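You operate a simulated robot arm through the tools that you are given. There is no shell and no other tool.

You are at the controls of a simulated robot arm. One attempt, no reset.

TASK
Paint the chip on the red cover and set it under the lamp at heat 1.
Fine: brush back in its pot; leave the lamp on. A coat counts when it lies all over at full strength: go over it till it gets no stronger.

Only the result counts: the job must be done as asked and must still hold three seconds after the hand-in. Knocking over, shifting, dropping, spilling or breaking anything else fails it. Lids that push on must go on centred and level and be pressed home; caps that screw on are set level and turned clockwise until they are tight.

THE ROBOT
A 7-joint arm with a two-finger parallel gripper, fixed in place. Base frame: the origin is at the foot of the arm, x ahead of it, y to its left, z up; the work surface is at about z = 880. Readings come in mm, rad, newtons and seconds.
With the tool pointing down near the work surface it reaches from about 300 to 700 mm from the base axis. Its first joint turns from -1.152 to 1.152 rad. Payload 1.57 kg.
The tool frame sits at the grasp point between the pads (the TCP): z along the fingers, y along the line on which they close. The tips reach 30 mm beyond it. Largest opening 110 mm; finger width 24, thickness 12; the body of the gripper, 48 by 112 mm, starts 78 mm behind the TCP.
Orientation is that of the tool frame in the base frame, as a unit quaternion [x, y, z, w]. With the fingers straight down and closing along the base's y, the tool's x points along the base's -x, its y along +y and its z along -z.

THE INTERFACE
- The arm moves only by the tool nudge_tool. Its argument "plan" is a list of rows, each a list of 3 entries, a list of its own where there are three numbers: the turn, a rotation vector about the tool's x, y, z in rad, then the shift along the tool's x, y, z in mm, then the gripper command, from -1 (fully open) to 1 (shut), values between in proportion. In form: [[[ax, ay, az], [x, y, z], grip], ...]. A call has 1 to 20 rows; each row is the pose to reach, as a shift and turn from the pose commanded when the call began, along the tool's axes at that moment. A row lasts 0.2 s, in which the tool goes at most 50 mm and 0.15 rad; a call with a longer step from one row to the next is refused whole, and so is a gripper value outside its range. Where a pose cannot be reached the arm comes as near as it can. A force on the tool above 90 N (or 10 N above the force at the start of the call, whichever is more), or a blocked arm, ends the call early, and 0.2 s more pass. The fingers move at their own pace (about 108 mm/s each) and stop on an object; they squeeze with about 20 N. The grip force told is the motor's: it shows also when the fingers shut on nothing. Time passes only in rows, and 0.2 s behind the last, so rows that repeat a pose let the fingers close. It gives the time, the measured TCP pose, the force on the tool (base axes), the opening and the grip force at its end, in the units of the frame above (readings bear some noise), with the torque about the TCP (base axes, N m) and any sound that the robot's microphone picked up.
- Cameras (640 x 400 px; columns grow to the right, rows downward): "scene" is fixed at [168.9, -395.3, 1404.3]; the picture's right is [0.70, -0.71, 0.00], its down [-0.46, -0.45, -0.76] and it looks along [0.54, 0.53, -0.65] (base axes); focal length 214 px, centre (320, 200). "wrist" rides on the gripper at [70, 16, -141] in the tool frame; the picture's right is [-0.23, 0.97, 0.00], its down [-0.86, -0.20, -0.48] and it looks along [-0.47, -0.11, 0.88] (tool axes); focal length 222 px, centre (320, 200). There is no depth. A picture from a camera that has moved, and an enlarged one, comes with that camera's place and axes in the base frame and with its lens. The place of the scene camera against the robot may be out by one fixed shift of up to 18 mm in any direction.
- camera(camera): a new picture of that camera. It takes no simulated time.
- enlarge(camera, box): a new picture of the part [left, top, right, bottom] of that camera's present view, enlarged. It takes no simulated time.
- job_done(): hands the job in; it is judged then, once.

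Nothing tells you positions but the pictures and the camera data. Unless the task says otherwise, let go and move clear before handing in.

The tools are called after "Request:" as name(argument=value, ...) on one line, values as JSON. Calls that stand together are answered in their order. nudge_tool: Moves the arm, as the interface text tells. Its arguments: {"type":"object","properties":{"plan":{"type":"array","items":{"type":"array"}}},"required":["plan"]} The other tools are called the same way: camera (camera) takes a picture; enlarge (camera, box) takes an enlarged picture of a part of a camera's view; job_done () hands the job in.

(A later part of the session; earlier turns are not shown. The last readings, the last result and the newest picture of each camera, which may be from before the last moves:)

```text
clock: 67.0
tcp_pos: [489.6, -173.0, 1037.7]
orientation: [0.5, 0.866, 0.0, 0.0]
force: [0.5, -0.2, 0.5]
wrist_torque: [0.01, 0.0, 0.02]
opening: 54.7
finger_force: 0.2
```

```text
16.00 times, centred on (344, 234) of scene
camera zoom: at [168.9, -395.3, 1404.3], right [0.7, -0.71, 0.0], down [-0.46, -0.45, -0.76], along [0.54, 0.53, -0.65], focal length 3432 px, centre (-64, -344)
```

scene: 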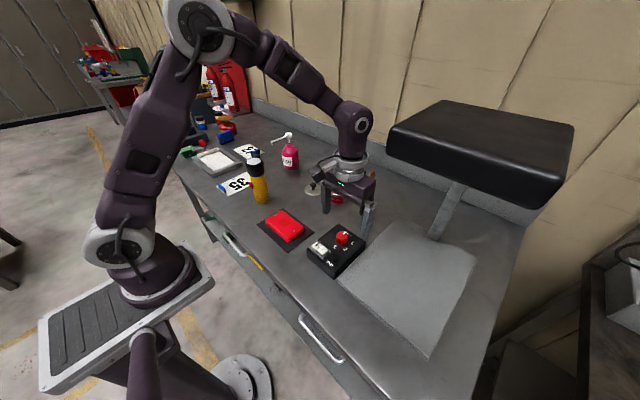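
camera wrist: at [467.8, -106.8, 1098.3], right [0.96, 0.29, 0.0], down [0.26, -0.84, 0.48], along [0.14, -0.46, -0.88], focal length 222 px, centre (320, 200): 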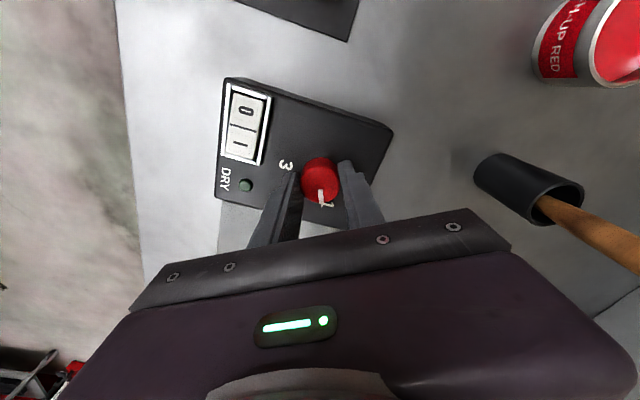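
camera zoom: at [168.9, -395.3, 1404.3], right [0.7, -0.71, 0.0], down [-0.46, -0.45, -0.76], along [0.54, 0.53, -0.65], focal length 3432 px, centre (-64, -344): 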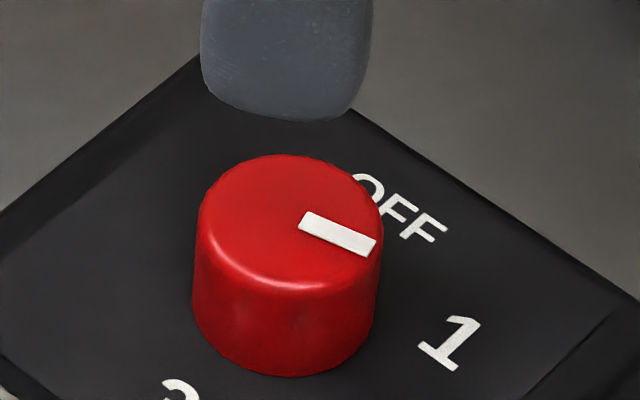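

The pointer reads about −74°, some 13° past the "1" mark at about −61°. The dial probably twisted on release because I wasn't quite centred. I'll regrip centred at (488.4, −174.6) and turn it back a little.

Request:
nudge_tool(plan=[[[0, 0, 0], [-0.8, -1.8, 20], 0], [[0, 0, 0], [-0.8, -1.8, 45], 0], [[0, 0, 0], [-0.8, -1.8, 65], 0], [[0, 0, 0], [-0.8, -1.8, 80], 0], [[0, 0, 0], [-0.8, -1.8, 80], 0], [[0, 0, 0], [-0.8, -1.8, 80], 0.35], [[0, 0, 0], [-0.8, -1.8, 80], 1], [[0, 0, 0], [-0.8, -1.8, 80], 1], [[0, 0, 0], [-0.8, -1.8, 80], 1]])

Request:
enlarge(camera="wrist", box=[270, 130, 370, 220])

```text
clock: 69.0
tcp_pos: [488.5, -175.1, 956.5]
orientation: [0.499, 0.867, 0.001, 0.0]
force: [10.2, 4.0, -9.0]
wrist_torque: [-0.08, -0.52, 0.05]
opening: 31.2
finger_force: 40.5
```

```text
4.44 times, centred on (320, 175) of wrist
camera zoom: at [467.6, -108.5, 1097.5], right [0.96, 0.29, 0.0], down [0.26, -0.84, 0.48], along [0.14, -0.46, -0.88], focal length 987 px, centre (320, 311)
```

zoom: 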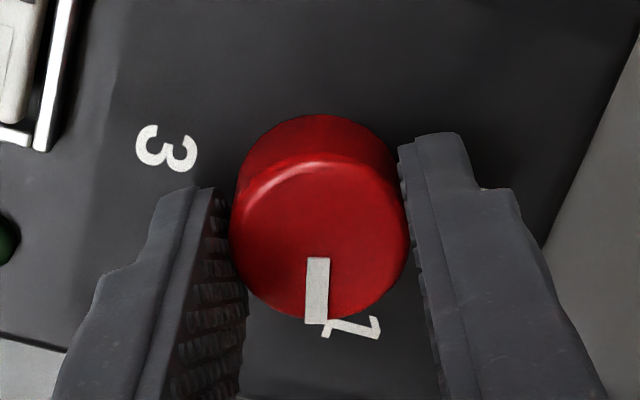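

Request:
nudge_tool(plan=[[[0, 0, -0.08], [0, 0, 0], 1], [[0, 0, -0.16], [0, 0, 0], 1], [[0, 0, -0.23], [0, 0, 0], 1], [[0, 0, -0.23], [0, 0, 0], 1]])

Request:
enlarge(camera="wrist", box=[270, 130, 370, 220])

```text
clock: 70.0
tcp_pos: [489.1, -174.7, 956.4]
orientation: [0.396, 0.918, 0.0, 0.0]
force: [13.9, -1.5, -20.5]
wrist_torque: [0.02, -0.31, 0.03]
opening: 31.0
finger_force: 39.8
```

```text
4.44 times, centred on (320, 175) of wrist
camera zoom: at [452.8, -114.9, 1097.6], right [0.86, 0.5, 0.0], down [0.44, -0.76, 0.48], along [0.24, -0.41, -0.88], focal length 987 px, centre (320, 311)
```

zoom: 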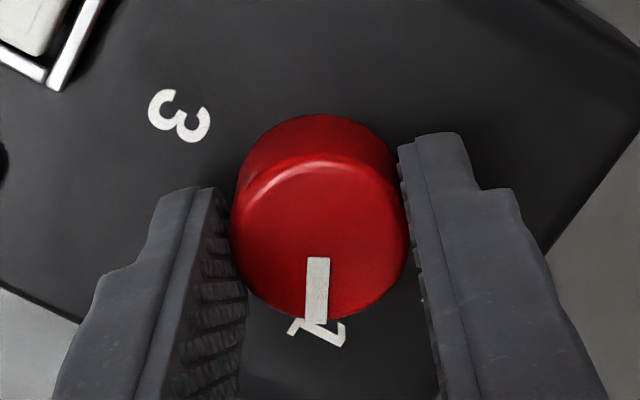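

The pointer now lines up with 1. I'm opening evenly and rising.

Request:
nudge_tool(plan=[[[0, 0, 0], [0, 0, 0], 0.4], [[0, 0, 0], [0, 0, 0], 0.2], [[0, 0, 0], [0, 0, 0], 0], [[0, 0, 0], [0, 0, 0], 0], [[0, 0, 0], [0, 0, -20], 0], [[0, 0, 0], [0, 0, -50], 0], [[0, 0, 0], [0, 0, -80], 0], [[0, 0, 0], [0, 0, -80], 0]])

Request:
enlarge(camera="wrist", box=[210, 60, 400, 220])

Request:
enlarge(camera="scene", box=[328, 222, 360, 246])

```text
clock: 71.8
tcp_pos: [488.8, -175.4, 1037.1]
orientation: [0.398, 0.918, 0.0, -0.001]
force: [0.7, 0.1, 0.3]
wrist_torque: [0.01, -0.01, 0.01]
opening: 55.2
finger_force: 0.2
```

```text
2.50 times, centred on (305, 140) of wrist
camera zoom: at [453.3, -114.9, 1178.4], right [0.87, 0.5, 0.0], down [0.44, -0.76, 0.48], along [0.24, -0.41, -0.88], focal length 555 px, centre (358, 350)
```

zoom: 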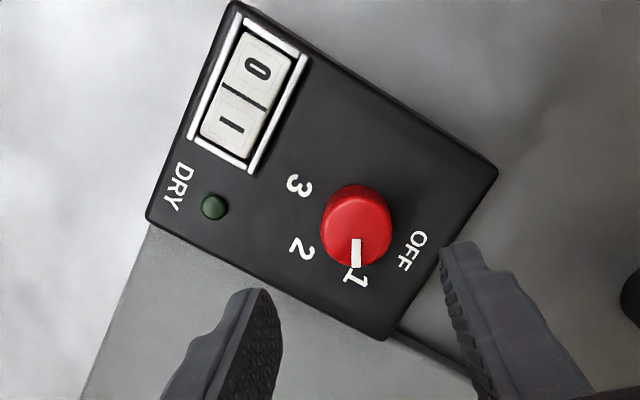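

```text
16.00 times, centred on (344, 234) of scene
camera zoom: at [168.9, -395.3, 1404.3], right [0.7, -0.71, 0.0], down [-0.46, -0.45, -0.76], along [0.54, 0.53, -0.65], focal length 3432 px, centre (-64, -344)
```

zoom: 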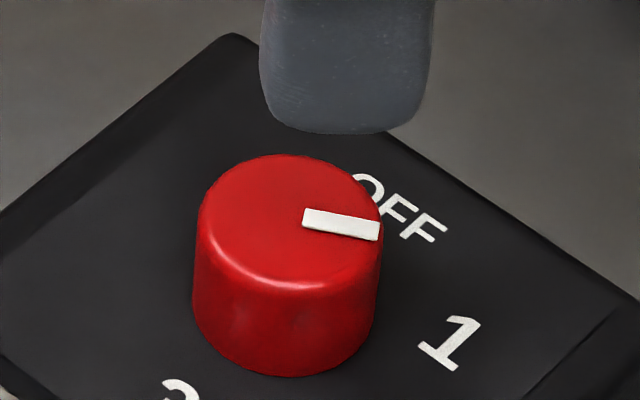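

The pointer is now right on 1 (−59.5°). Next the rocker: I'll straighten the yaw and press the I side with the +y fingertip only, keeping the other finger clear over the pad.

Request:
nudge_tool(plan=[[[0, 0, -0.12], [0.6, -12, 0], -1], [[0, 0, -0.24], [1.2, -24, 0], -1], [[0, 0, -0.36], [1.8, -36, 0], -1], [[0, 0, -0.48], [2.4, -48, 0], -1], [[0, 0, -0.6], [3, -60, 0], -1], [[0, 0, -0.72], [3.5, -74, 0], -1], [[0, 0, -0.815], [3.9, -84.3, 0], -1], [[0, 0, -0.815], [3.9, -84.3, 0], -1]])

Request:
camera(camera="wrist")

Request:
camera(camera="scene")

```text
clock: 73.6
tcp_pos: [424.3, -228.9, 1038.7]
orientation: [0.0, 1.0, 0.0, 0.0]
force: [-0.6, -0.2, 0.1]
wrist_torque: [-0.04, 0.0, 0.0]
opening: 110.1
finger_force: 0.1
```

```text
taken
camera wrist: at [354.7, -215.1, 1179.1], right [0.23, 0.97, 0.0], down [0.85, -0.2, 0.48], along [0.47, -0.11, -0.88], focal length 222 px, centre (320, 200)
```

wrist: 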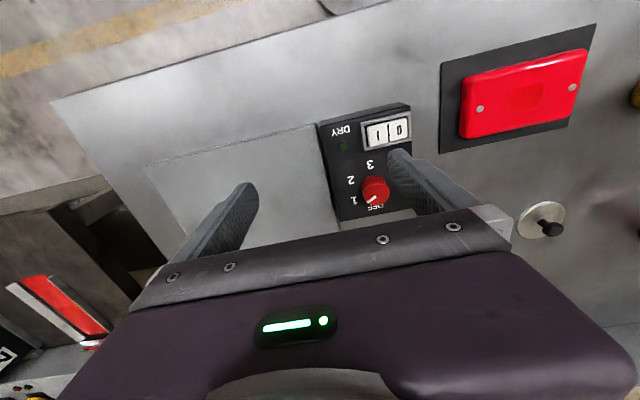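

```text
taken
```

scene: 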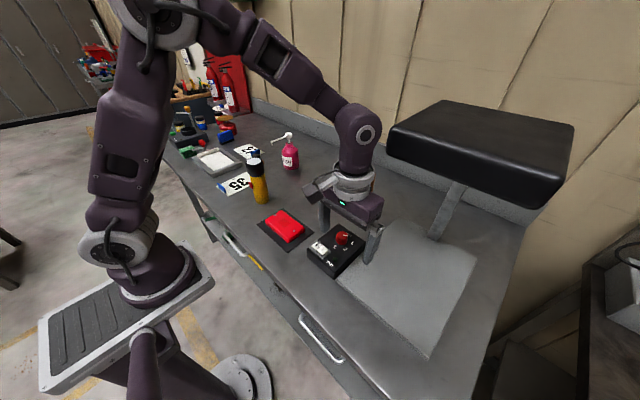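

Request:
enlarge(camera="wrist", box=[320, 90, 440, 190])

Request:
enlarge(camera="scene", box=[300, 200, 390, 280])

```text
4.00 times, centred on (380, 140) of wrist
camera zoom: at [354.7, -215.1, 1179.1], right [0.23, 0.97, 0.0], down [0.85, -0.2, 0.48], along [0.47, -0.11, -0.88], focal length 888 px, centre (80, 440)
```

zoom: 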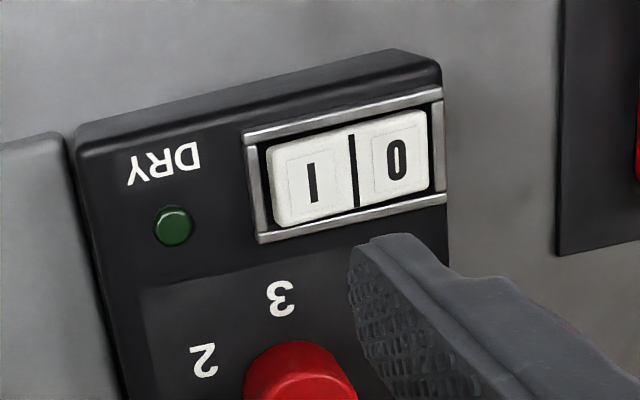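

```text
5.00 times, centred on (345, 240) of scene
camera zoom: at [168.9, -395.3, 1404.3], right [0.7, -0.71, 0.0], down [-0.46, -0.45, -0.76], along [0.54, 0.53, -0.65], focal length 1072 px, centre (195, 0)
```

zoom: 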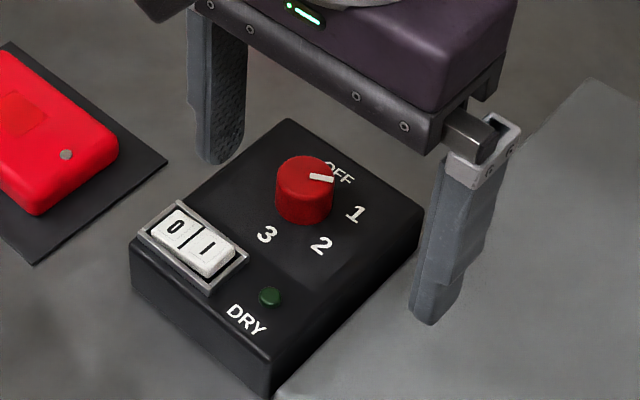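

The fingertip is lined up over the I half. I'm lowering to just above it, then pressing in small steps.

Request:
nudge_tool(plan=[[[0, 0, 0], [0, -0.5, 30], -1], [[0, 0, 0], [0, -0.5, 55], -1], [[0, 0, 0], [0, -0.5, 70], -1], [[0, 0, 0], [0, -0.5, 76], -1], [[0, 0, 0], [0, -0.5, 76], -1]])

Request:
enlarge(camera="scene", box=[300, 200, 390, 280])

Request:
enlarge(camera="wrist", box=[320, 90, 440, 190])

```text
clock: 74.8
tcp_pos: [423.6, -229.8, 959.7]
orientation: [0.001, 1.0, 0.0, 0.001]
force: [-0.6, 0.1, 0.7]
wrist_torque: [0.0, -0.02, 0.0]
opening: 109.8
finger_force: 0.2
```

```text
5.00 times, centred on (345, 240) of scene
camera zoom: at [168.9, -395.3, 1404.3], right [0.7, -0.71, 0.0], down [-0.46, -0.45, -0.76], along [0.54, 0.53, -0.65], focal length 1072 px, centre (195, 0)
```

zoom: 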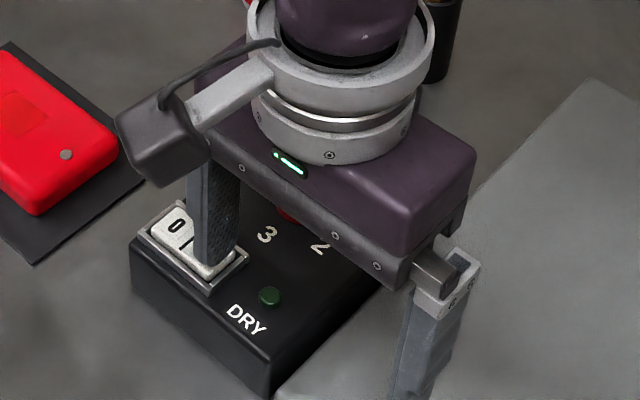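

```text
4.00 times, centred on (380, 140) of wrist
camera zoom: at [353.4, -215.1, 1101.4], right [0.23, 0.97, 0.0], down [0.86, -0.2, 0.48], along [0.47, -0.11, -0.88], focal length 888 px, centre (80, 440)
```

zoom: 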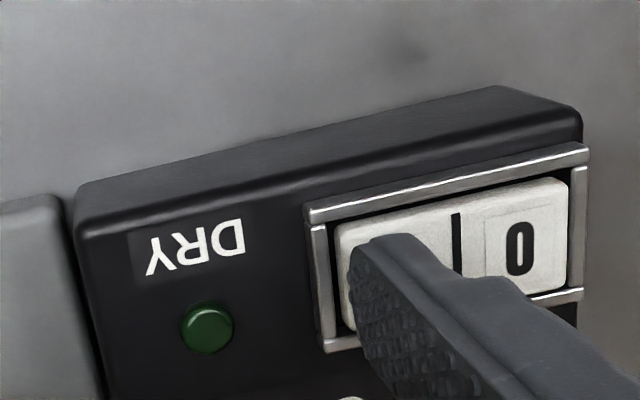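

Request:
nudge_tool(plan=[[[0, 0, 0], [0, 0, 2], -1], [[0, 0, 0], [0, 0, 4], -1], [[0, 0, 0], [0, 0, 4], -1]])

Request:
enlarge(camera="wrist", box=[320, 90, 440, 190])

```text
clock: 75.6
tcp_pos: [424.1, -229.1, 958.6]
orientation: [0.001, 1.0, -0.001, 0.001]
force: [-5.3, 0.9, 44.2]
wrist_torque: [2.95, 0.2, 0.34]
opening: 109.9
finger_force: 0.0
```

```text
4.00 times, centred on (380, 140) of wrist
camera zoom: at [353.7, -214.7, 1099.2], right [0.23, 0.97, 0.0], down [0.85, -0.2, 0.48], along [0.47, -0.11, -0.88], focal length 888 px, centre (80, 440)
```

zoom: 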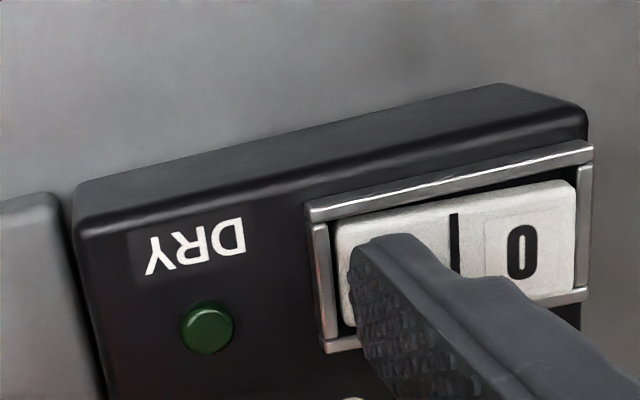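

Request:
nudge_tool(plan=[[[0, 0, 0], [0, 0, -5], -1], [[0, 0, 0], [0, 0, -30], -1], [[0, 0, 0], [0, 0, -60], -1], [[0, 0, 0], [0, 0, -60], -1]])

Request:
enlarge(camera="wrist", box=[320, 90, 440, 190])

Request:
camera(camera="scene")

Request:
enlarge(camera="scene", box=[305, 225, 355, 275])

```text
clock: 76.6
tcp_pos: [425.4, -228.4, 1019.1]
orientation: [0.0, 1.0, 0.0, 0.0]
force: [0.5, 0.5, 0.0]
wrist_torque: [-0.01, 0.0, -0.01]
opening: 110.0
finger_force: 0.0
```

```text
4.00 times, centred on (380, 140) of wrist
camera zoom: at [356.0, -214.4, 1158.7], right [0.23, 0.97, 0.0], down [0.85, -0.2, 0.48], along [0.47, -0.11, -0.88], focal length 888 px, centre (80, 440)
```

zoom: 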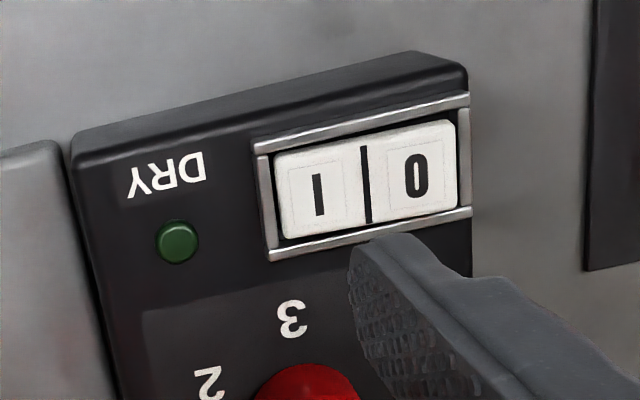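

```text
taken
```

scene: 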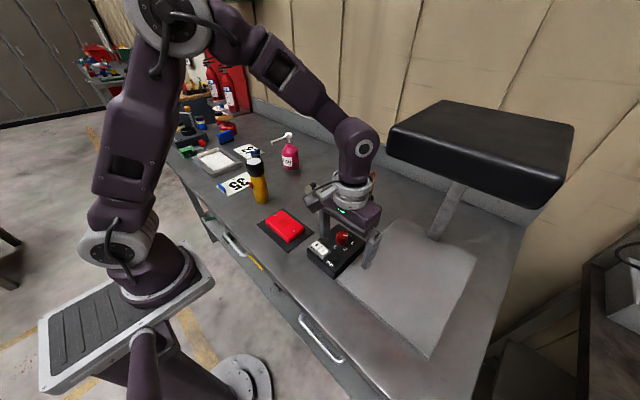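

```text
8.00 times, centred on (330, 250) of scene
camera zoom: at [168.9, -395.3, 1404.3], right [0.7, -0.71, 0.0], down [-0.46, -0.45, -0.76], along [0.54, 0.53, -0.65], focal length 1716 px, centre (240, -200)
```

zoom: 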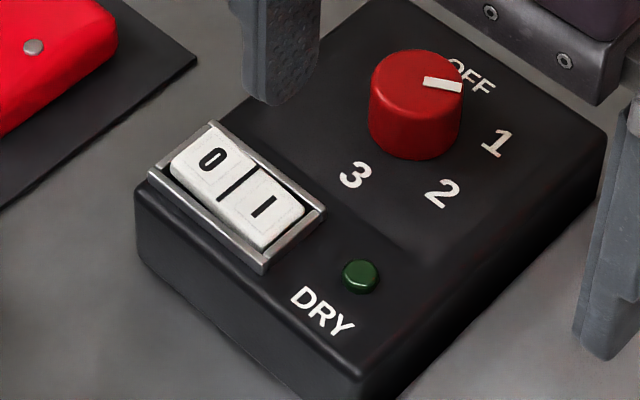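

The rocker has tipped over to I. I'm checking whether the lamp is lit.

Request:
enlarge(camera="scene", box=[330, 90, 590, 370])

Request:
camera(camera="wrist")

```text
1.43 times, centred on (460, 230) of scene
camera zoom: at [168.9, -395.3, 1404.3], right [0.7, -0.71, 0.0], down [-0.46, -0.45, -0.76], along [0.54, 0.53, -0.65], focal length 306 px, centre (120, 157)
```

zoom: 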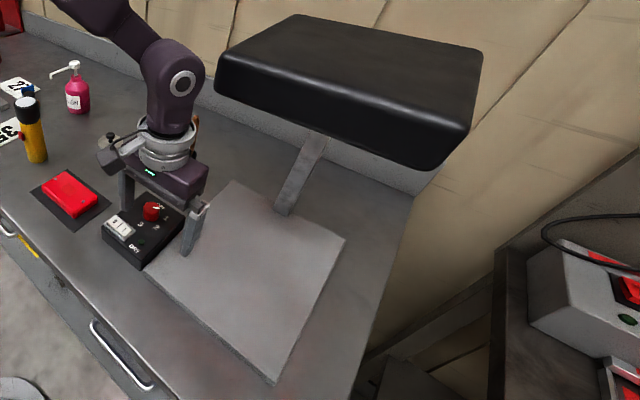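

```text
taken
camera wrist: at [356.0, -214.4, 1158.7], right [0.23, 0.97, 0.0], down [0.85, -0.2, 0.48], along [0.47, -0.11, -0.88], focal length 222 px, centre (320, 200)
```

wrist: 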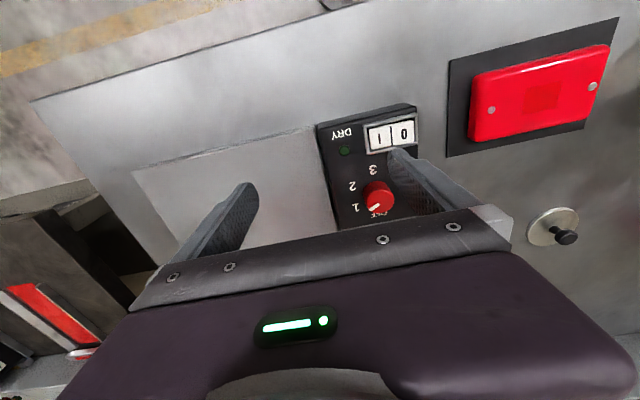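

The switch is over at I. Now the cover: centre about (424, 4), 67 mm wide along x, 113 mm long along y, top near z 910. I'll need a tilted grasp so the wrist fits below the lamp head (z 1215), with the fingers closing along x and pointing toward +y. I'm moving up and over it first.

Request:
nudge_tool(plan=[[[0, 0, 0], [0, 0, -45], -1], [[0, 0, 0], [0, 0, -90], -1], [[0, 0, -0.13], [0, 30, -120], -1], [[0, 0, -0.26], [0, 65, -130], -1], [[0, 0, -0.39], [0, 100, -130], -1], [[0, 0, -0.52], [0, 135, -130], -1], [[0, 0, -0.65], [0, 170, -130], -1], [[0, 0, -0.78], [0, 205, -130], -1], [[0, 0, -0.91], [0, 225, -130], -1], [[0, 0, -1.04], [0, 225, -130], -1], [[0, 0, -1.17], [0, 225, -130], -1], [[0, 0, -1.3], [0, 225, -130], -1], [[0, 0, -1.43], [0, 225, -130], -1], [[0, 0, -1.5708], [0, 225, -130], -1], [[0, 0, -1.5708], [0, 225, -130], -1]])

Request:
camera(camera="wrist")

Request:
camera(camera="scene")

```text
clock: 79.8
tcp_pos: [423.8, -5.2, 1147.0]
orientation: [0.707, -0.707, 0.0, -0.001]
force: [-0.6, 0.2, -0.3]
wrist_torque: [-0.02, 0.04, 0.0]
opening: 110.1
finger_force: 0.0
```

```text
taken
camera wrist: at [408.3, -76.4, 1288.2], right [-0.97, 0.23, 0.0], down [0.2, 0.86, 0.48], along [0.11, 0.47, -0.88], focal length 222 px, centre (320, 200)
```

wrist: 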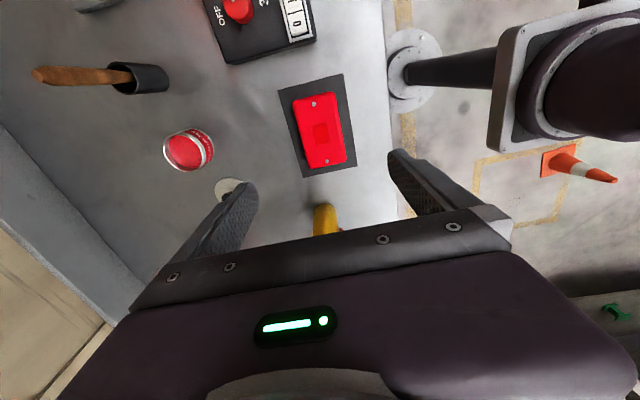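

```text
taken
```

scene: 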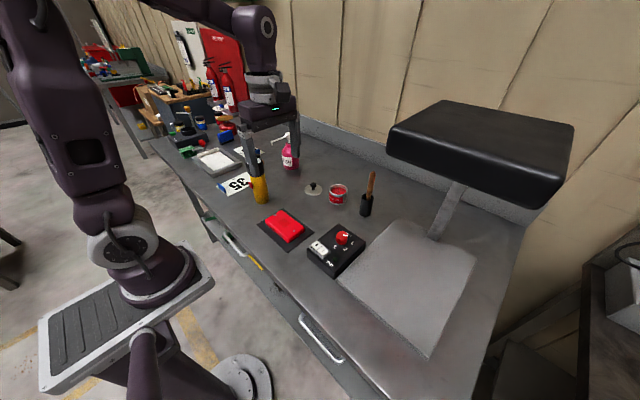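

Request:
nudge_tool(plan=[[[0, -0.12, 0], [-2, 0, 0], -1], [[0, -0.24, 0], [-4, 0, 0], -1], [[0, -0.36, 0], [-6, 0, 0], -1], [[0, -0.48, 0], [-8, 0, 0], -1], [[0, -0.6, 0], [-9, 0, 0], -1], [[0, -0.6, 0], [-9, 0, 0], -1]])

Request:
camera(camera="wrist")

Request:
camera(camera="scene")

```text
clock: 81.2
tcp_pos: [424.8, 3.8, 1147.4]
orientation: [-0.675, 0.676, 0.209, 0.21]
force: [0.5, 0.7, 0.4]
wrist_torque: [-0.03, 0.01, 0.0]
opening: 110.1
finger_force: 0.0
```

```text
taken
camera wrist: at [408.6, -134.5, 1224.2], right [-0.97, 0.19, 0.13], down [0.2, 0.43, 0.88], along [0.11, 0.88, -0.46], focal length 222 px, centre (320, 200)
```

wrist: 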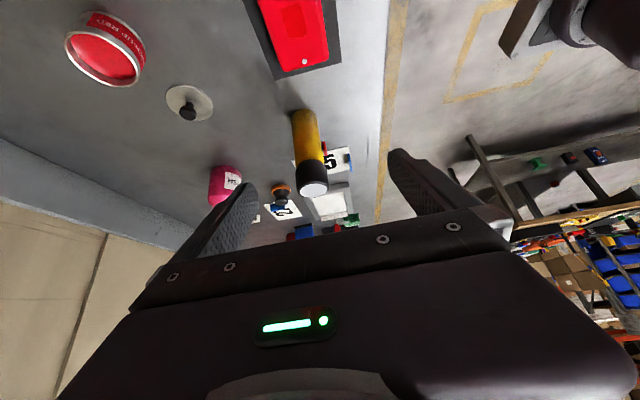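

```text
taken
```

scene: 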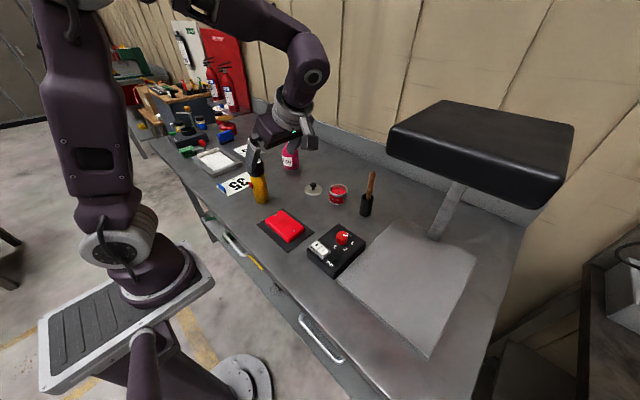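

The tilt is reachable. I'm descending with the fingers straddling the cover, aiming so the pads meet its middle.

Request:
nudge_tool(plan=[[[0, 0, 0], [23, 0, 29.6], -1], [[0, 0, 0], [46, 0, 59.2], -1], [[0, 0, 0], [69, 0, 88.9], -1], [[0, 0, 0], [92, 0, 118.5], -1], [[0, 0, 0], [114.8, 0, 148.1], -1], [[0, 0, 0], [114.8, 0, 148.1], -1]])

Request:
camera(camera="wrist")

Request:
enlarge(camera="scene", box=[220, 120, 380, 280])

```text
clock: 82.6
tcp_pos: [423.1, -8.1, 959.1]
orientation: [-0.675, 0.676, 0.209, 0.209]
force: [0.7, -0.2, 1.0]
wrist_torque: [-0.03, -0.02, -0.02]
opening: 109.8
finger_force: 0.1
```

```text
taken
camera wrist: at [406.4, -146.6, 1036.2], right [-0.97, 0.19, 0.13], down [0.2, 0.44, 0.88], along [0.11, 0.88, -0.46], focal length 222 px, centre (320, 200)
```

wrist: 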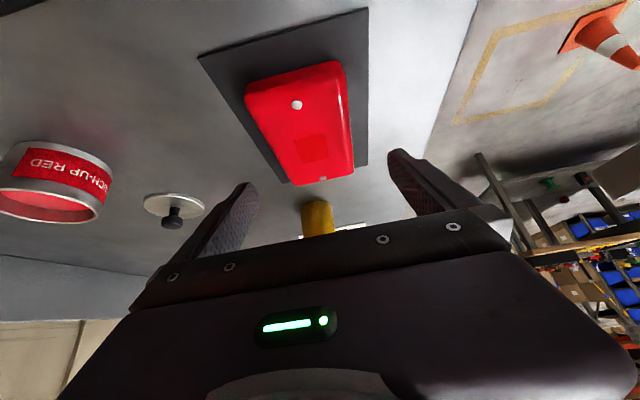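

```text
2.50 times, centred on (300, 200) of scene
camera zoom: at [168.9, -395.3, 1404.3], right [0.7, -0.71, 0.0], down [-0.46, -0.45, -0.76], along [0.54, 0.53, -0.65], focal length 536 px, centre (370, 200)
```

zoom: 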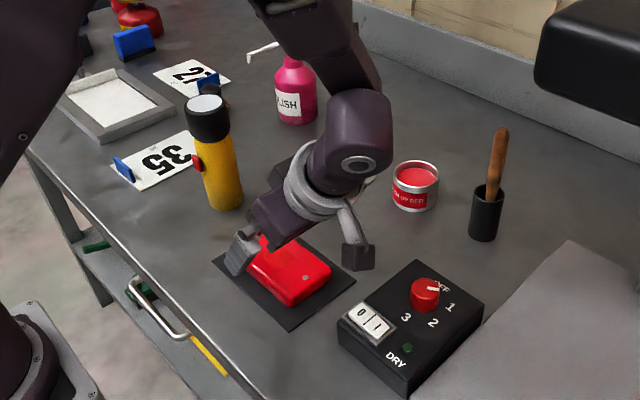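

Request:
nudge_tool(plan=[[[0, 0, 0], [9, -1, 13.2], -1], [[0, 0, 0], [17, -1, 24.8], -1], [[0, 0, 0], [22, -1, 32.2], -1], [[0, 0, 0], [23.7, -1, 34.7], -1], [[0, 0, 0], [23.7, -1, 34.7], -1]])

Request:
camera(camera="wrist")

Request:
enlarge(camera="scene", box=[240, 170, 360, 270])

```text
clock: 83.8
tcp_pos: [423.5, -7.0, 918.1]
orientation: [-0.675, 0.676, 0.209, 0.209]
force: [0.3, -0.3, -0.2]
wrist_torque: [0.0, -0.04, 0.0]
opening: 110.1
finger_force: 0.0
```

```text
taken
camera wrist: at [407.9, -146.6, 994.5], right [-0.97, 0.19, 0.13], down [0.2, 0.44, 0.88], along [0.11, 0.88, -0.46], focal length 222 px, centre (320, 200)
```

wrist: 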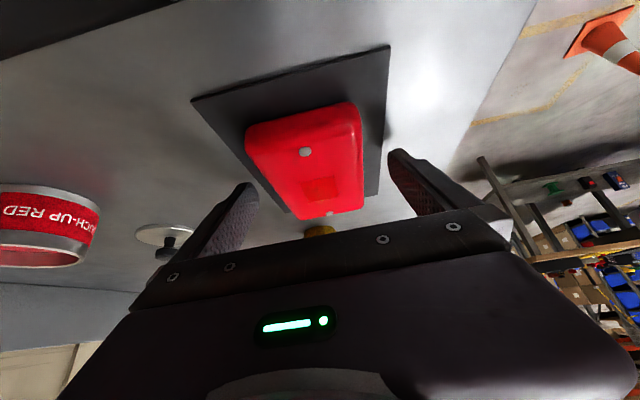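

```text
4.00 times, centred on (300, 220) of scene
camera zoom: at [168.9, -395.3, 1404.3], right [0.7, -0.71, 0.0], down [-0.46, -0.45, -0.76], along [0.54, 0.53, -0.65], focal length 858 px, centre (400, 120)
```

zoom: 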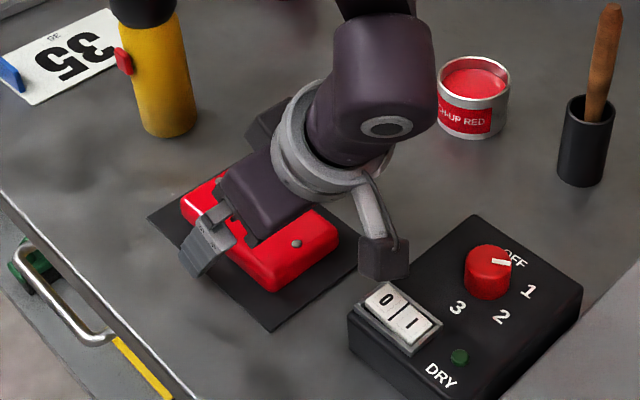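

Request:
nudge_tool(plan=[[[0, 0, 0], [0, 0, 0], -0.4], [[0, 0, 0], [0, 0, 0], -0.2], [[0, 0, 0], [0, 0, 0], 1], [[0, 0, 0], [0, 0, 0], 1], [[0, 0, 0], [0, 0, 0], 1]])

Request:
camera(camera="wrist")

Request:
enlarge(camera="scene", box=[240, 170, 360, 270])

```text
clock: 85.0
tcp_pos: [424.0, -6.8, 917.0]
orientation: [-0.675, 0.676, 0.209, 0.21]
force: [2.6, -0.6, 1.0]
wrist_torque: [-0.03, -0.12, -0.01]
opening: 71.8
finger_force: 19.8
```

```text
taken
camera wrist: at [408.0, -146.6, 994.6], right [-0.97, 0.19, 0.13], down [0.2, 0.44, 0.88], along [0.11, 0.88, -0.46], focal length 222 px, centre (320, 200)
```

wrist: 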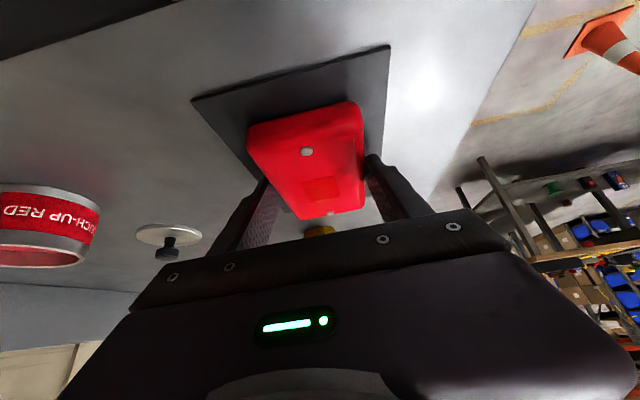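

```text
4.00 times, centred on (300, 220) of scene
camera zoom: at [168.9, -395.3, 1404.2], right [0.7, -0.71, 0.0], down [-0.46, -0.45, -0.76], along [0.54, 0.53, -0.65], focal length 858 px, centre (400, 120)
```

zoom: 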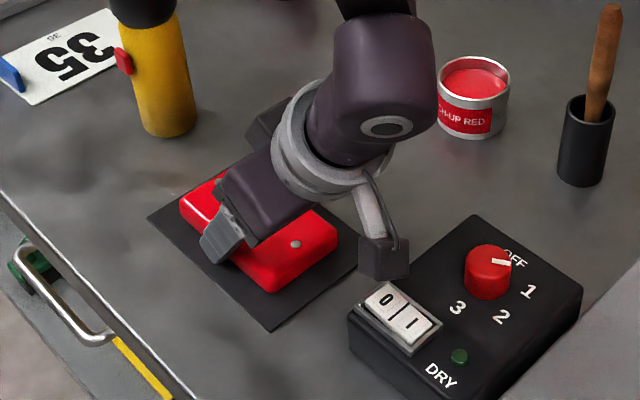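

Gripped (72 mm wide). Lifting straight up.

Request:
nudge_tool(plan=[[[0, 0, 0], [-2.8, 0, -4.1], 1], [[0, 0, 0], [-8.5, 0, -12.4], 1], [[0, 0, 0], [-17, 0, -24.8], 1], [[0, 0, 0], [-31, 0, -45.4], 1], [[0, 0, 0], [-48, 0, -70.1], 1], [[0, 0, 0], [-65, 0, -94.9], 1], [[0, 0, 0], [-65, 0, -94.9], 1]])

Request:
camera(camera="wrist")

Request:
camera(camera="scene")

```text
clock: 86.6
tcp_pos: [424.8, -7.0, 1033.1]
orientation: [-0.675, 0.676, 0.209, 0.21]
force: [-0.4, 0.4, -1.0]
wrist_torque: [-0.01, -0.01, 0.0]
opening: 71.8
finger_force: 19.8
```

```text
taken
camera wrist: at [409.3, -146.6, 1109.7], right [-0.97, 0.19, 0.13], down [0.2, 0.44, 0.88], along [0.11, 0.88, -0.46], focal length 222 px, centre (320, 200)
```

wrist: 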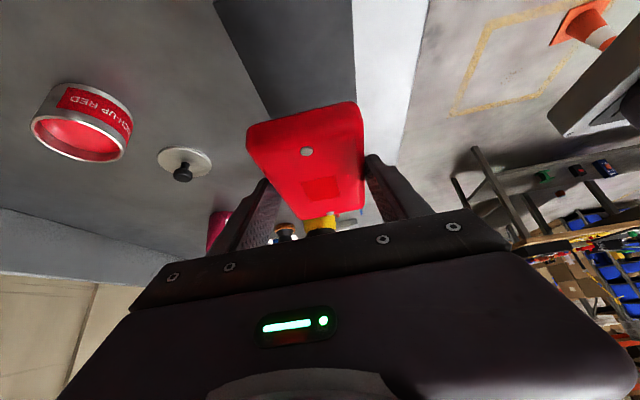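

```text
taken
```

scene: 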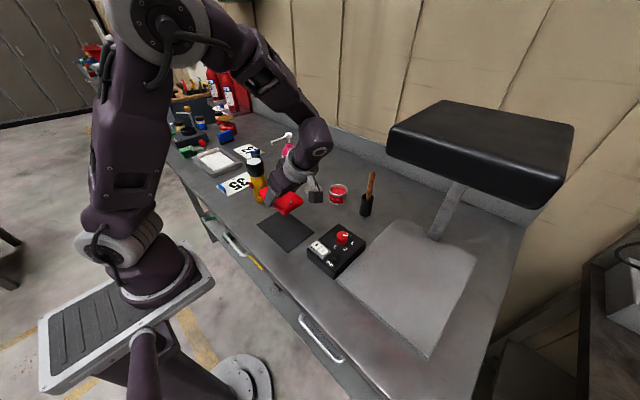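

The cover is up and level. Now I'm turning it 90° about the vertical while carrying it across to in front of the lamp pad.

Request:
nudge_tool(plan=[[[0.074, 0, 0.108], [10, 0, -6.85], 1], [[0.148, 0, 0.216], [25, 0, -17.1], 1], [[0.222, 0, 0.324], [45, 1, -30.8], 1], [[0.296, 0, 0.432], [70, 2, -47.9], 1], [[0.37, 0, 0.54], [95, 3, -65.1], 1], [[0.444, 0, 0.648], [120, 4, -82.2], 1], [[0.518, 0, 0.756], [145, 5, -99.3], 1], [[0.592, 0, 0.864], [170, 5, -116.4], 1], [[0.666, 0, 0.972], [195, 5, -133.5], 1], [[0.74, 0, 1.08], [220, 5, -150.7], 1], [[0.814, 0, 1.188], [245, 5, -167.8], 1], [[0.8875, 0, 1.2959], [265, 5, -181.5], 1], [[0.8875, 0, 1.2959], [274.7, 5, -188.1], 1], [[0.8875, 0, 1.2959], [274.7, 5, -188.1], 1]])

Request:
camera(camera="wrist")

Request:
camera(camera="scene")

```text
clock: 89.6
tcp_pos: [420.2, -340.9, 1033.9]
orientation: [0.0, 0.955, 0.0, 0.295]
force: [-0.3, -1.0, -1.8]
wrist_torque: [-0.02, 0.03, -0.02]
opening: 71.6
finger_force: 19.5
```

```text
taken
camera wrist: at [282.8, -324.2, 1110.9], right [0.19, 0.97, 0.13], down [0.43, -0.2, 0.88], along [0.88, -0.11, -0.46], focal length 222 px, centre (320, 200)
```

wrist: 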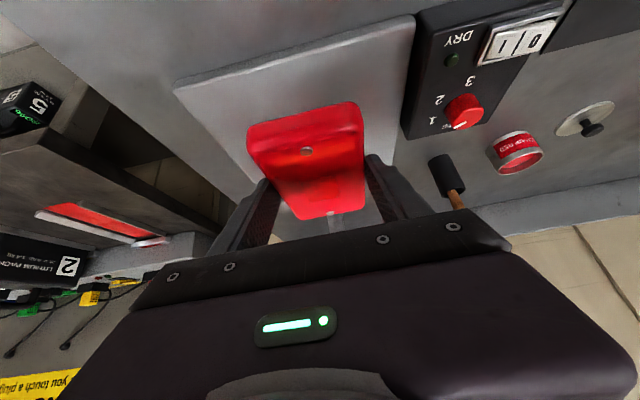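

```text
taken
```

scene: 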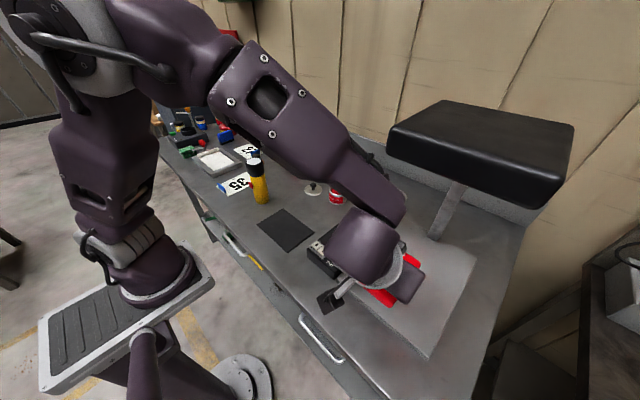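

The cover even shows a warm reflection from the lamp. I'm lowering to just above the pad, still outside the head's footprint.

Request:
nudge_tool(plan=[[[0, 0, 0], [14.4, -3, 21], 1], [[0, 0, 0], [28.8, -6, 42.1], 1], [[0, 0, 0], [43.2, -9, 63.1], 1], [[0, 0, 0], [55, -11, 80], 1], [[0, 0, 0], [55, -11, 80], 1]])

Request:
camera(camera="wrist")

Request:
enlarge(camera="scene", box=[290, 170, 490, 370])

```text
clock: 90.8
tcp_pos: [419.6, -352.5, 934.7]
orientation: [0.001, 0.955, -0.002, 0.296]
force: [1.3, -0.1, -2.2]
wrist_torque: [0.0, 0.03, -0.02]
opening: 71.6
finger_force: 20.1
```

```text
taken
camera wrist: at [283.2, -336.5, 1012.0], right [0.19, 0.97, 0.13], down [0.44, -0.2, 0.88], along [0.88, -0.11, -0.46], focal length 222 px, centre (320, 200)
```

wrist: 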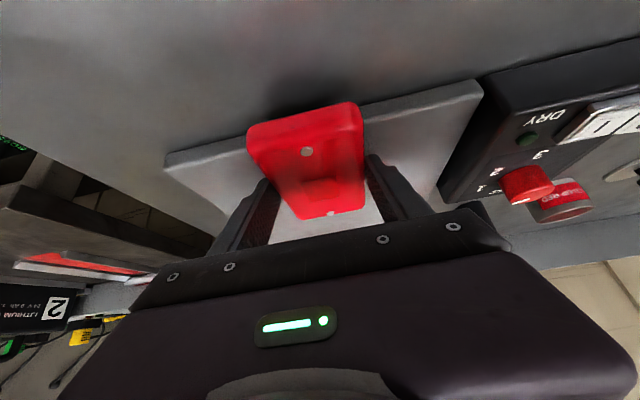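

```text
2.00 times, centred on (390, 270) of scene
camera zoom: at [168.9, -395.3, 1404.2], right [0.7, -0.71, 0.0], down [-0.46, -0.45, -0.76], along [0.54, 0.53, -0.65], focal length 429 px, centre (180, 60)
```

zoom: 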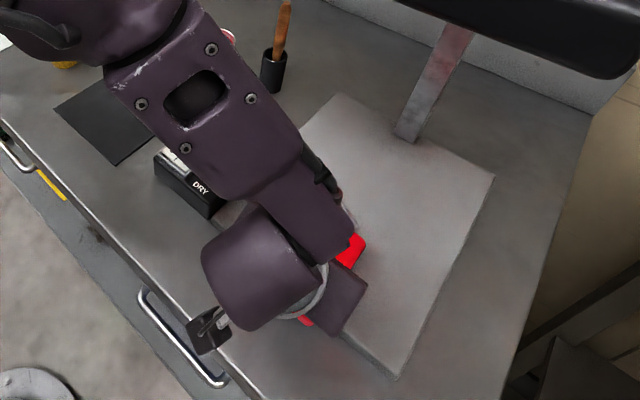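

Request:
enlarge(camera="wrist", box=[150, 80, 300, 200])

Request:
enlarge(camera="scene", box=[370, 320, 450, 370])

```text
3.33 times, centred on (225, 140) of wrist
camera zoom: at [283.2, -336.5, 1012.0], right [0.19, 0.97, 0.13], down [0.44, -0.2, 0.88], along [0.88, -0.11, -0.46], focal length 740 px, centre (637, 400)
```

zoom: 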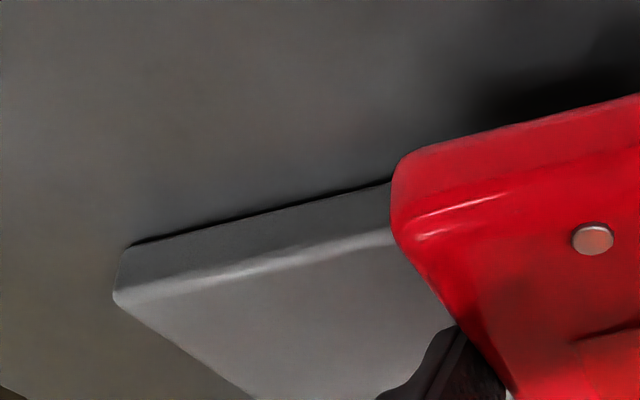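

```text
8.00 times, centred on (410, 345) of scene
camera zoom: at [168.9, -395.3, 1404.2], right [0.7, -0.71, 0.0], down [-0.46, -0.45, -0.76], along [0.54, 0.53, -0.65], focal length 1716 px, centre (-400, -960)
```

zoom: 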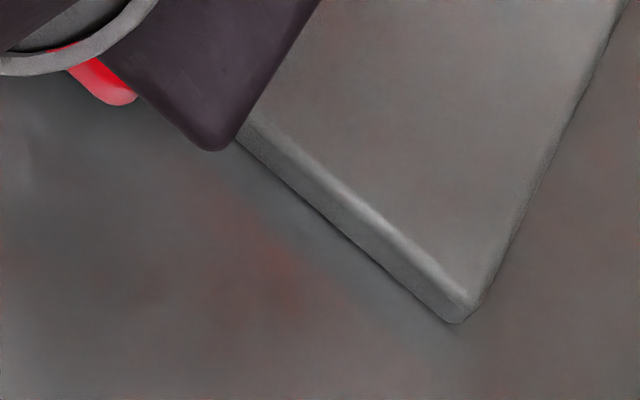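

The pad is about 15 mm thick (top near z 895), so I'm rising 10 mm, then sliding in under the lamp along +x.

Request:
nudge_tool(plan=[[[0, 0, 0], [-5.7, 0, -8.3], 1], [[0, 0, 0], [-22.2, 0, 3], 1], [[0, 0, 0], [-42.8, 0, 17.1], 1], [[0, 0, 0], [-63.5, 0, 31.3], 1], [[0, 0, 0], [-84.1, 0, 45.4], 1], [[0, 0, 0], [-88.2, 0, 48.2], 1], [[0, 0, 0], [-88.2, 0, 48.2], 1]])

Request:
camera(camera="wrist")

Request:
camera(camera="scene")

```text
clock: 92.4
tcp_pos: [519.0, -352.0, 946.6]
orientation: [0.0, 0.956, 0.0, 0.295]
force: [0.0, -0.2, -2.1]
wrist_torque: [0.02, 0.03, 0.02]
opening: 72.0
finger_force: 20.3
```

```text
taken
camera wrist: at [383.1, -336.6, 1023.6], right [0.19, 0.97, 0.13], down [0.43, -0.2, 0.88], along [0.88, -0.11, -0.46], focal length 222 px, centre (320, 200)
```

wrist: 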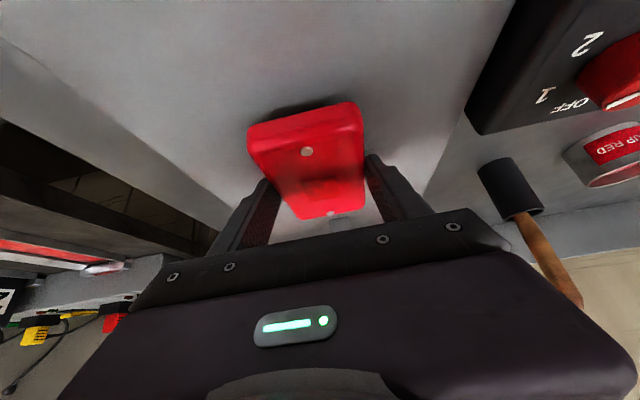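

```text
taken
```

scene: 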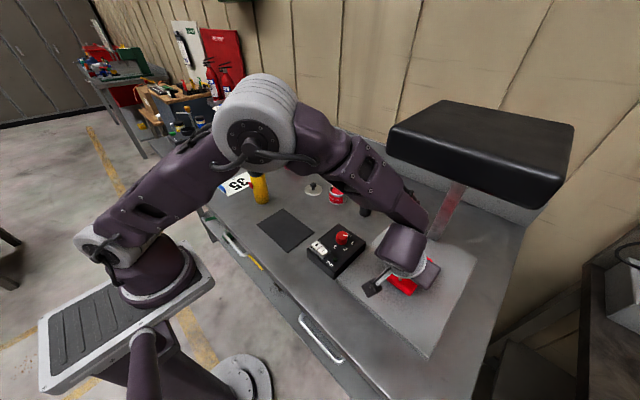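

Request:
enlarge(camera="scene", box=[330, 90, 510, 310])

```text
1.82 times, centred on (420, 200) of scene
camera zoom: at [168.9, -395.3, 1404.2], right [0.7, -0.71, 0.0], down [-0.46, -0.45, -0.76], along [0.54, 0.53, -0.65], focal length 390 px, centre (138, 200)
```

zoom: 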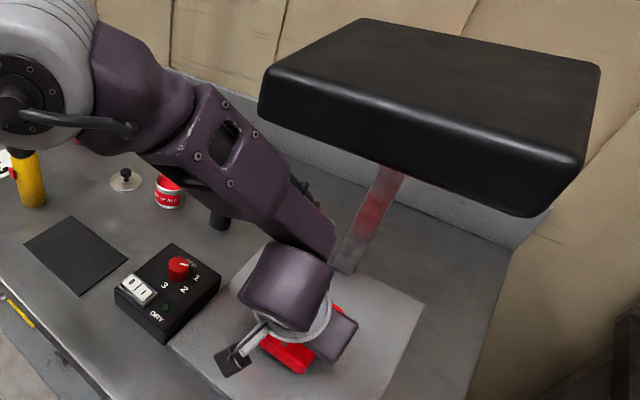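

There's enough room if I don't go too deep. I'm moving in another 55 mm while sinking a little, watching the clearance.

Request:
nudge_tool(plan=[[[0, 0, 0], [4.5, 0, 6.6], 1], [[0, 0, 0], [-8, 0, 15], 1], [[0, 0, 0], [-20, 0, 23.4], 1], [[0, 0, 0], [-32, 0, 31.6], 1], [[0, 0, 0], [-40.9, 0, 37.7], 1], [[0, 0, 0], [-40.9, 0, 37.7], 1]])

Request:
camera(camera="wrist")

Request:
enlarge(camera="scene", box=[330, 90, 510, 310])

```text
clock: 93.8
tcp_pos: [575.2, -350.1, 938.9]
orientation: [0.0, 0.955, 0.0, 0.295]
force: [0.6, -0.7, -2.1]
wrist_torque: [-0.03, -0.01, -0.02]
opening: 71.6
finger_force: 20.2
```

```text
taken
camera wrist: at [438.4, -336.1, 1016.1], right [0.19, 0.97, 0.13], down [0.44, -0.2, 0.88], along [0.88, -0.11, -0.46], focal length 222 px, centre (320, 200)
```

wrist: 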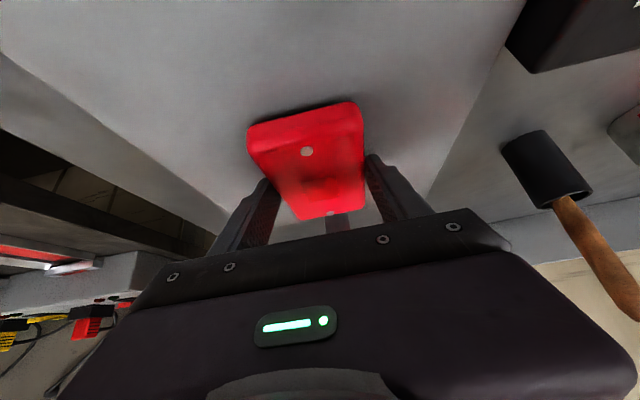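

```text
1.82 times, centred on (420, 200) of scene
camera zoom: at [168.9, -395.3, 1404.2], right [0.7, -0.71, 0.0], down [-0.46, -0.45, -0.76], along [0.54, 0.53, -0.65], focal length 390 px, centre (138, 200)
```

zoom: 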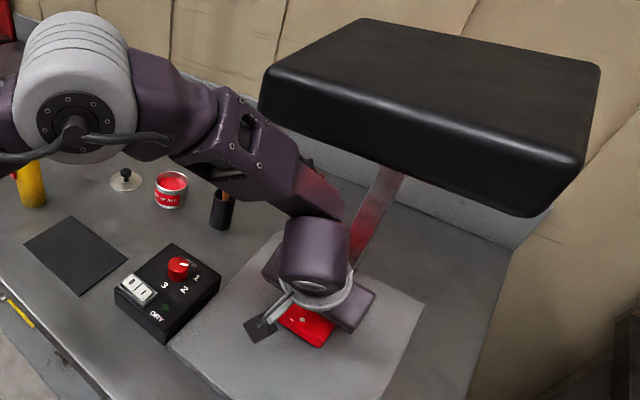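

No contact anywhere. I'm lowering onto the pad in small steps.

Request:
nudge_tool(plan=[[[0, 0, 0], [1.7, 0, 2.5], 1], [[0, 0, 0], [3.1, 0, 4.5], 1], [[0, 0, 0], [4, 0, 5.8], 1], [[0, 0, 0], [4, 0, 5.8], 1]])

Request:
enlarge(camera="wrist", box=[220, 80, 400, 240])

```text
clock: 94.8
tcp_pos: [575.1, -350.9, 931.6]
orientation: [0.001, 0.955, -0.001, 0.297]
force: [-2.0, 1.3, 11.4]
wrist_torque: [0.17, 0.23, -0.01]
opening: 71.7
finger_force: 19.4
```

```text
2.50 times, centred on (310, 160) of wrist
camera zoom: at [437.5, -336.2, 1009.1], right [0.19, 0.97, 0.13], down [0.43, -0.2, 0.88], along [0.88, -0.11, -0.46], focal length 555 px, centre (345, 300)
```

zoom: 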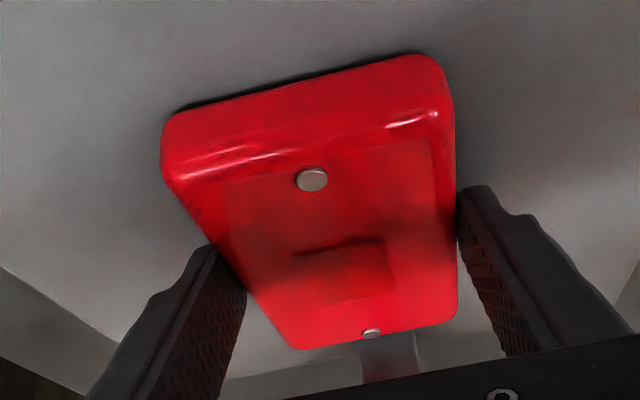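

It's resting on the pad (11 N). Opening the fingers.

Request:
nudge_tool(plan=[[[0, 0, 0], [-0.3, 0, -0.4], 1], [[0, 0, 0], [-0.3, 0, -0.4], -0.4], [[0, 0, 0], [-0.3, 0, -0.4], -0.6], [[0, 0, 0], [-0.3, 0, -0.4], -1], [[0, 0, 0], [-0.3, 0, -0.4], -1], [[0, 0, 0], [-0.3, 0, -0.4], -1]])

Request:
enlarge(camera="wrist", box=[220, 80, 400, 240])

```text
clock: 96.2
tcp_pos: [573.9, -350.5, 931.8]
orientation: [0.0, 0.955, 0.0, 0.295]
force: [-1.2, -0.6, -0.9]
wrist_torque: [0.01, 0.01, 0.0]
opening: 109.9
finger_force: 0.0
```

```text
2.50 times, centred on (310, 160) of wrist
camera zoom: at [437.4, -336.3, 1009.2], right [0.19, 0.97, 0.13], down [0.43, -0.2, 0.88], along [0.88, -0.11, -0.46], focal length 555 px, centre (345, 300)
```

zoom: 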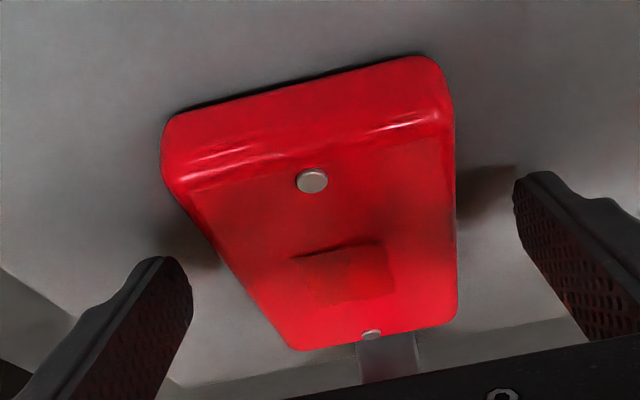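

Released. I'm backing straight out along −x.

Request:
nudge_tool(plan=[[[0, 0, 0], [12, 0, -9], -1], [[0, 0, 0], [37, 0, -27], -1], [[0, 0, 0], [70, 0, -50], -1], [[0, 0, 0], [103, 0, -72], -1], [[0, 0, 0], [136, 0, -95], -1], [[0, 0, 0], [136, 0, -95], -1]])

Request:
camera(camera="wrist")

Request:
camera(camera="scene")

```text
clock: 97.6
tcp_pos: [406.4, -351.1, 935.3]
orientation: [0.002, 0.955, 0.0, 0.295]
force: [0.5, -1.5, 0.5]
wrist_torque: [-0.01, -0.02, -0.01]
opening: 110.0
finger_force: 0.1
```

```text
taken
camera wrist: at [270.6, -335.7, 1011.7], right [0.19, 0.97, 0.13], down [0.43, -0.2, 0.88], along [0.88, -0.11, -0.46], focal length 222 px, centre (320, 200)
```

wrist: 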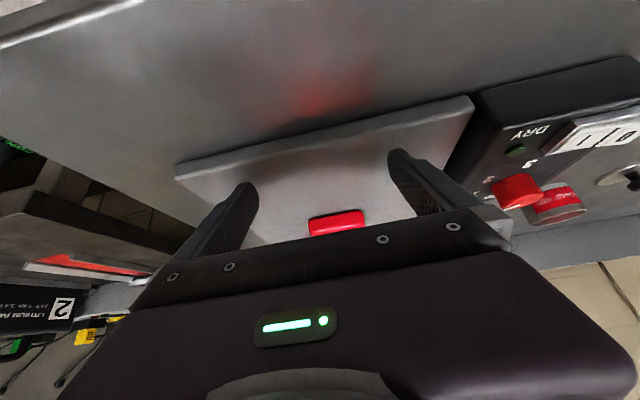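

```text
taken
```

scene: 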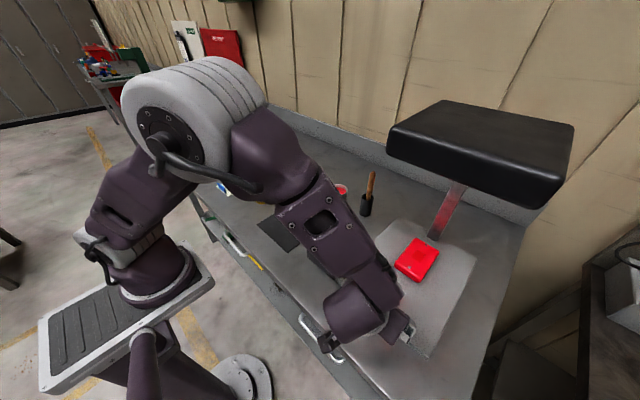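

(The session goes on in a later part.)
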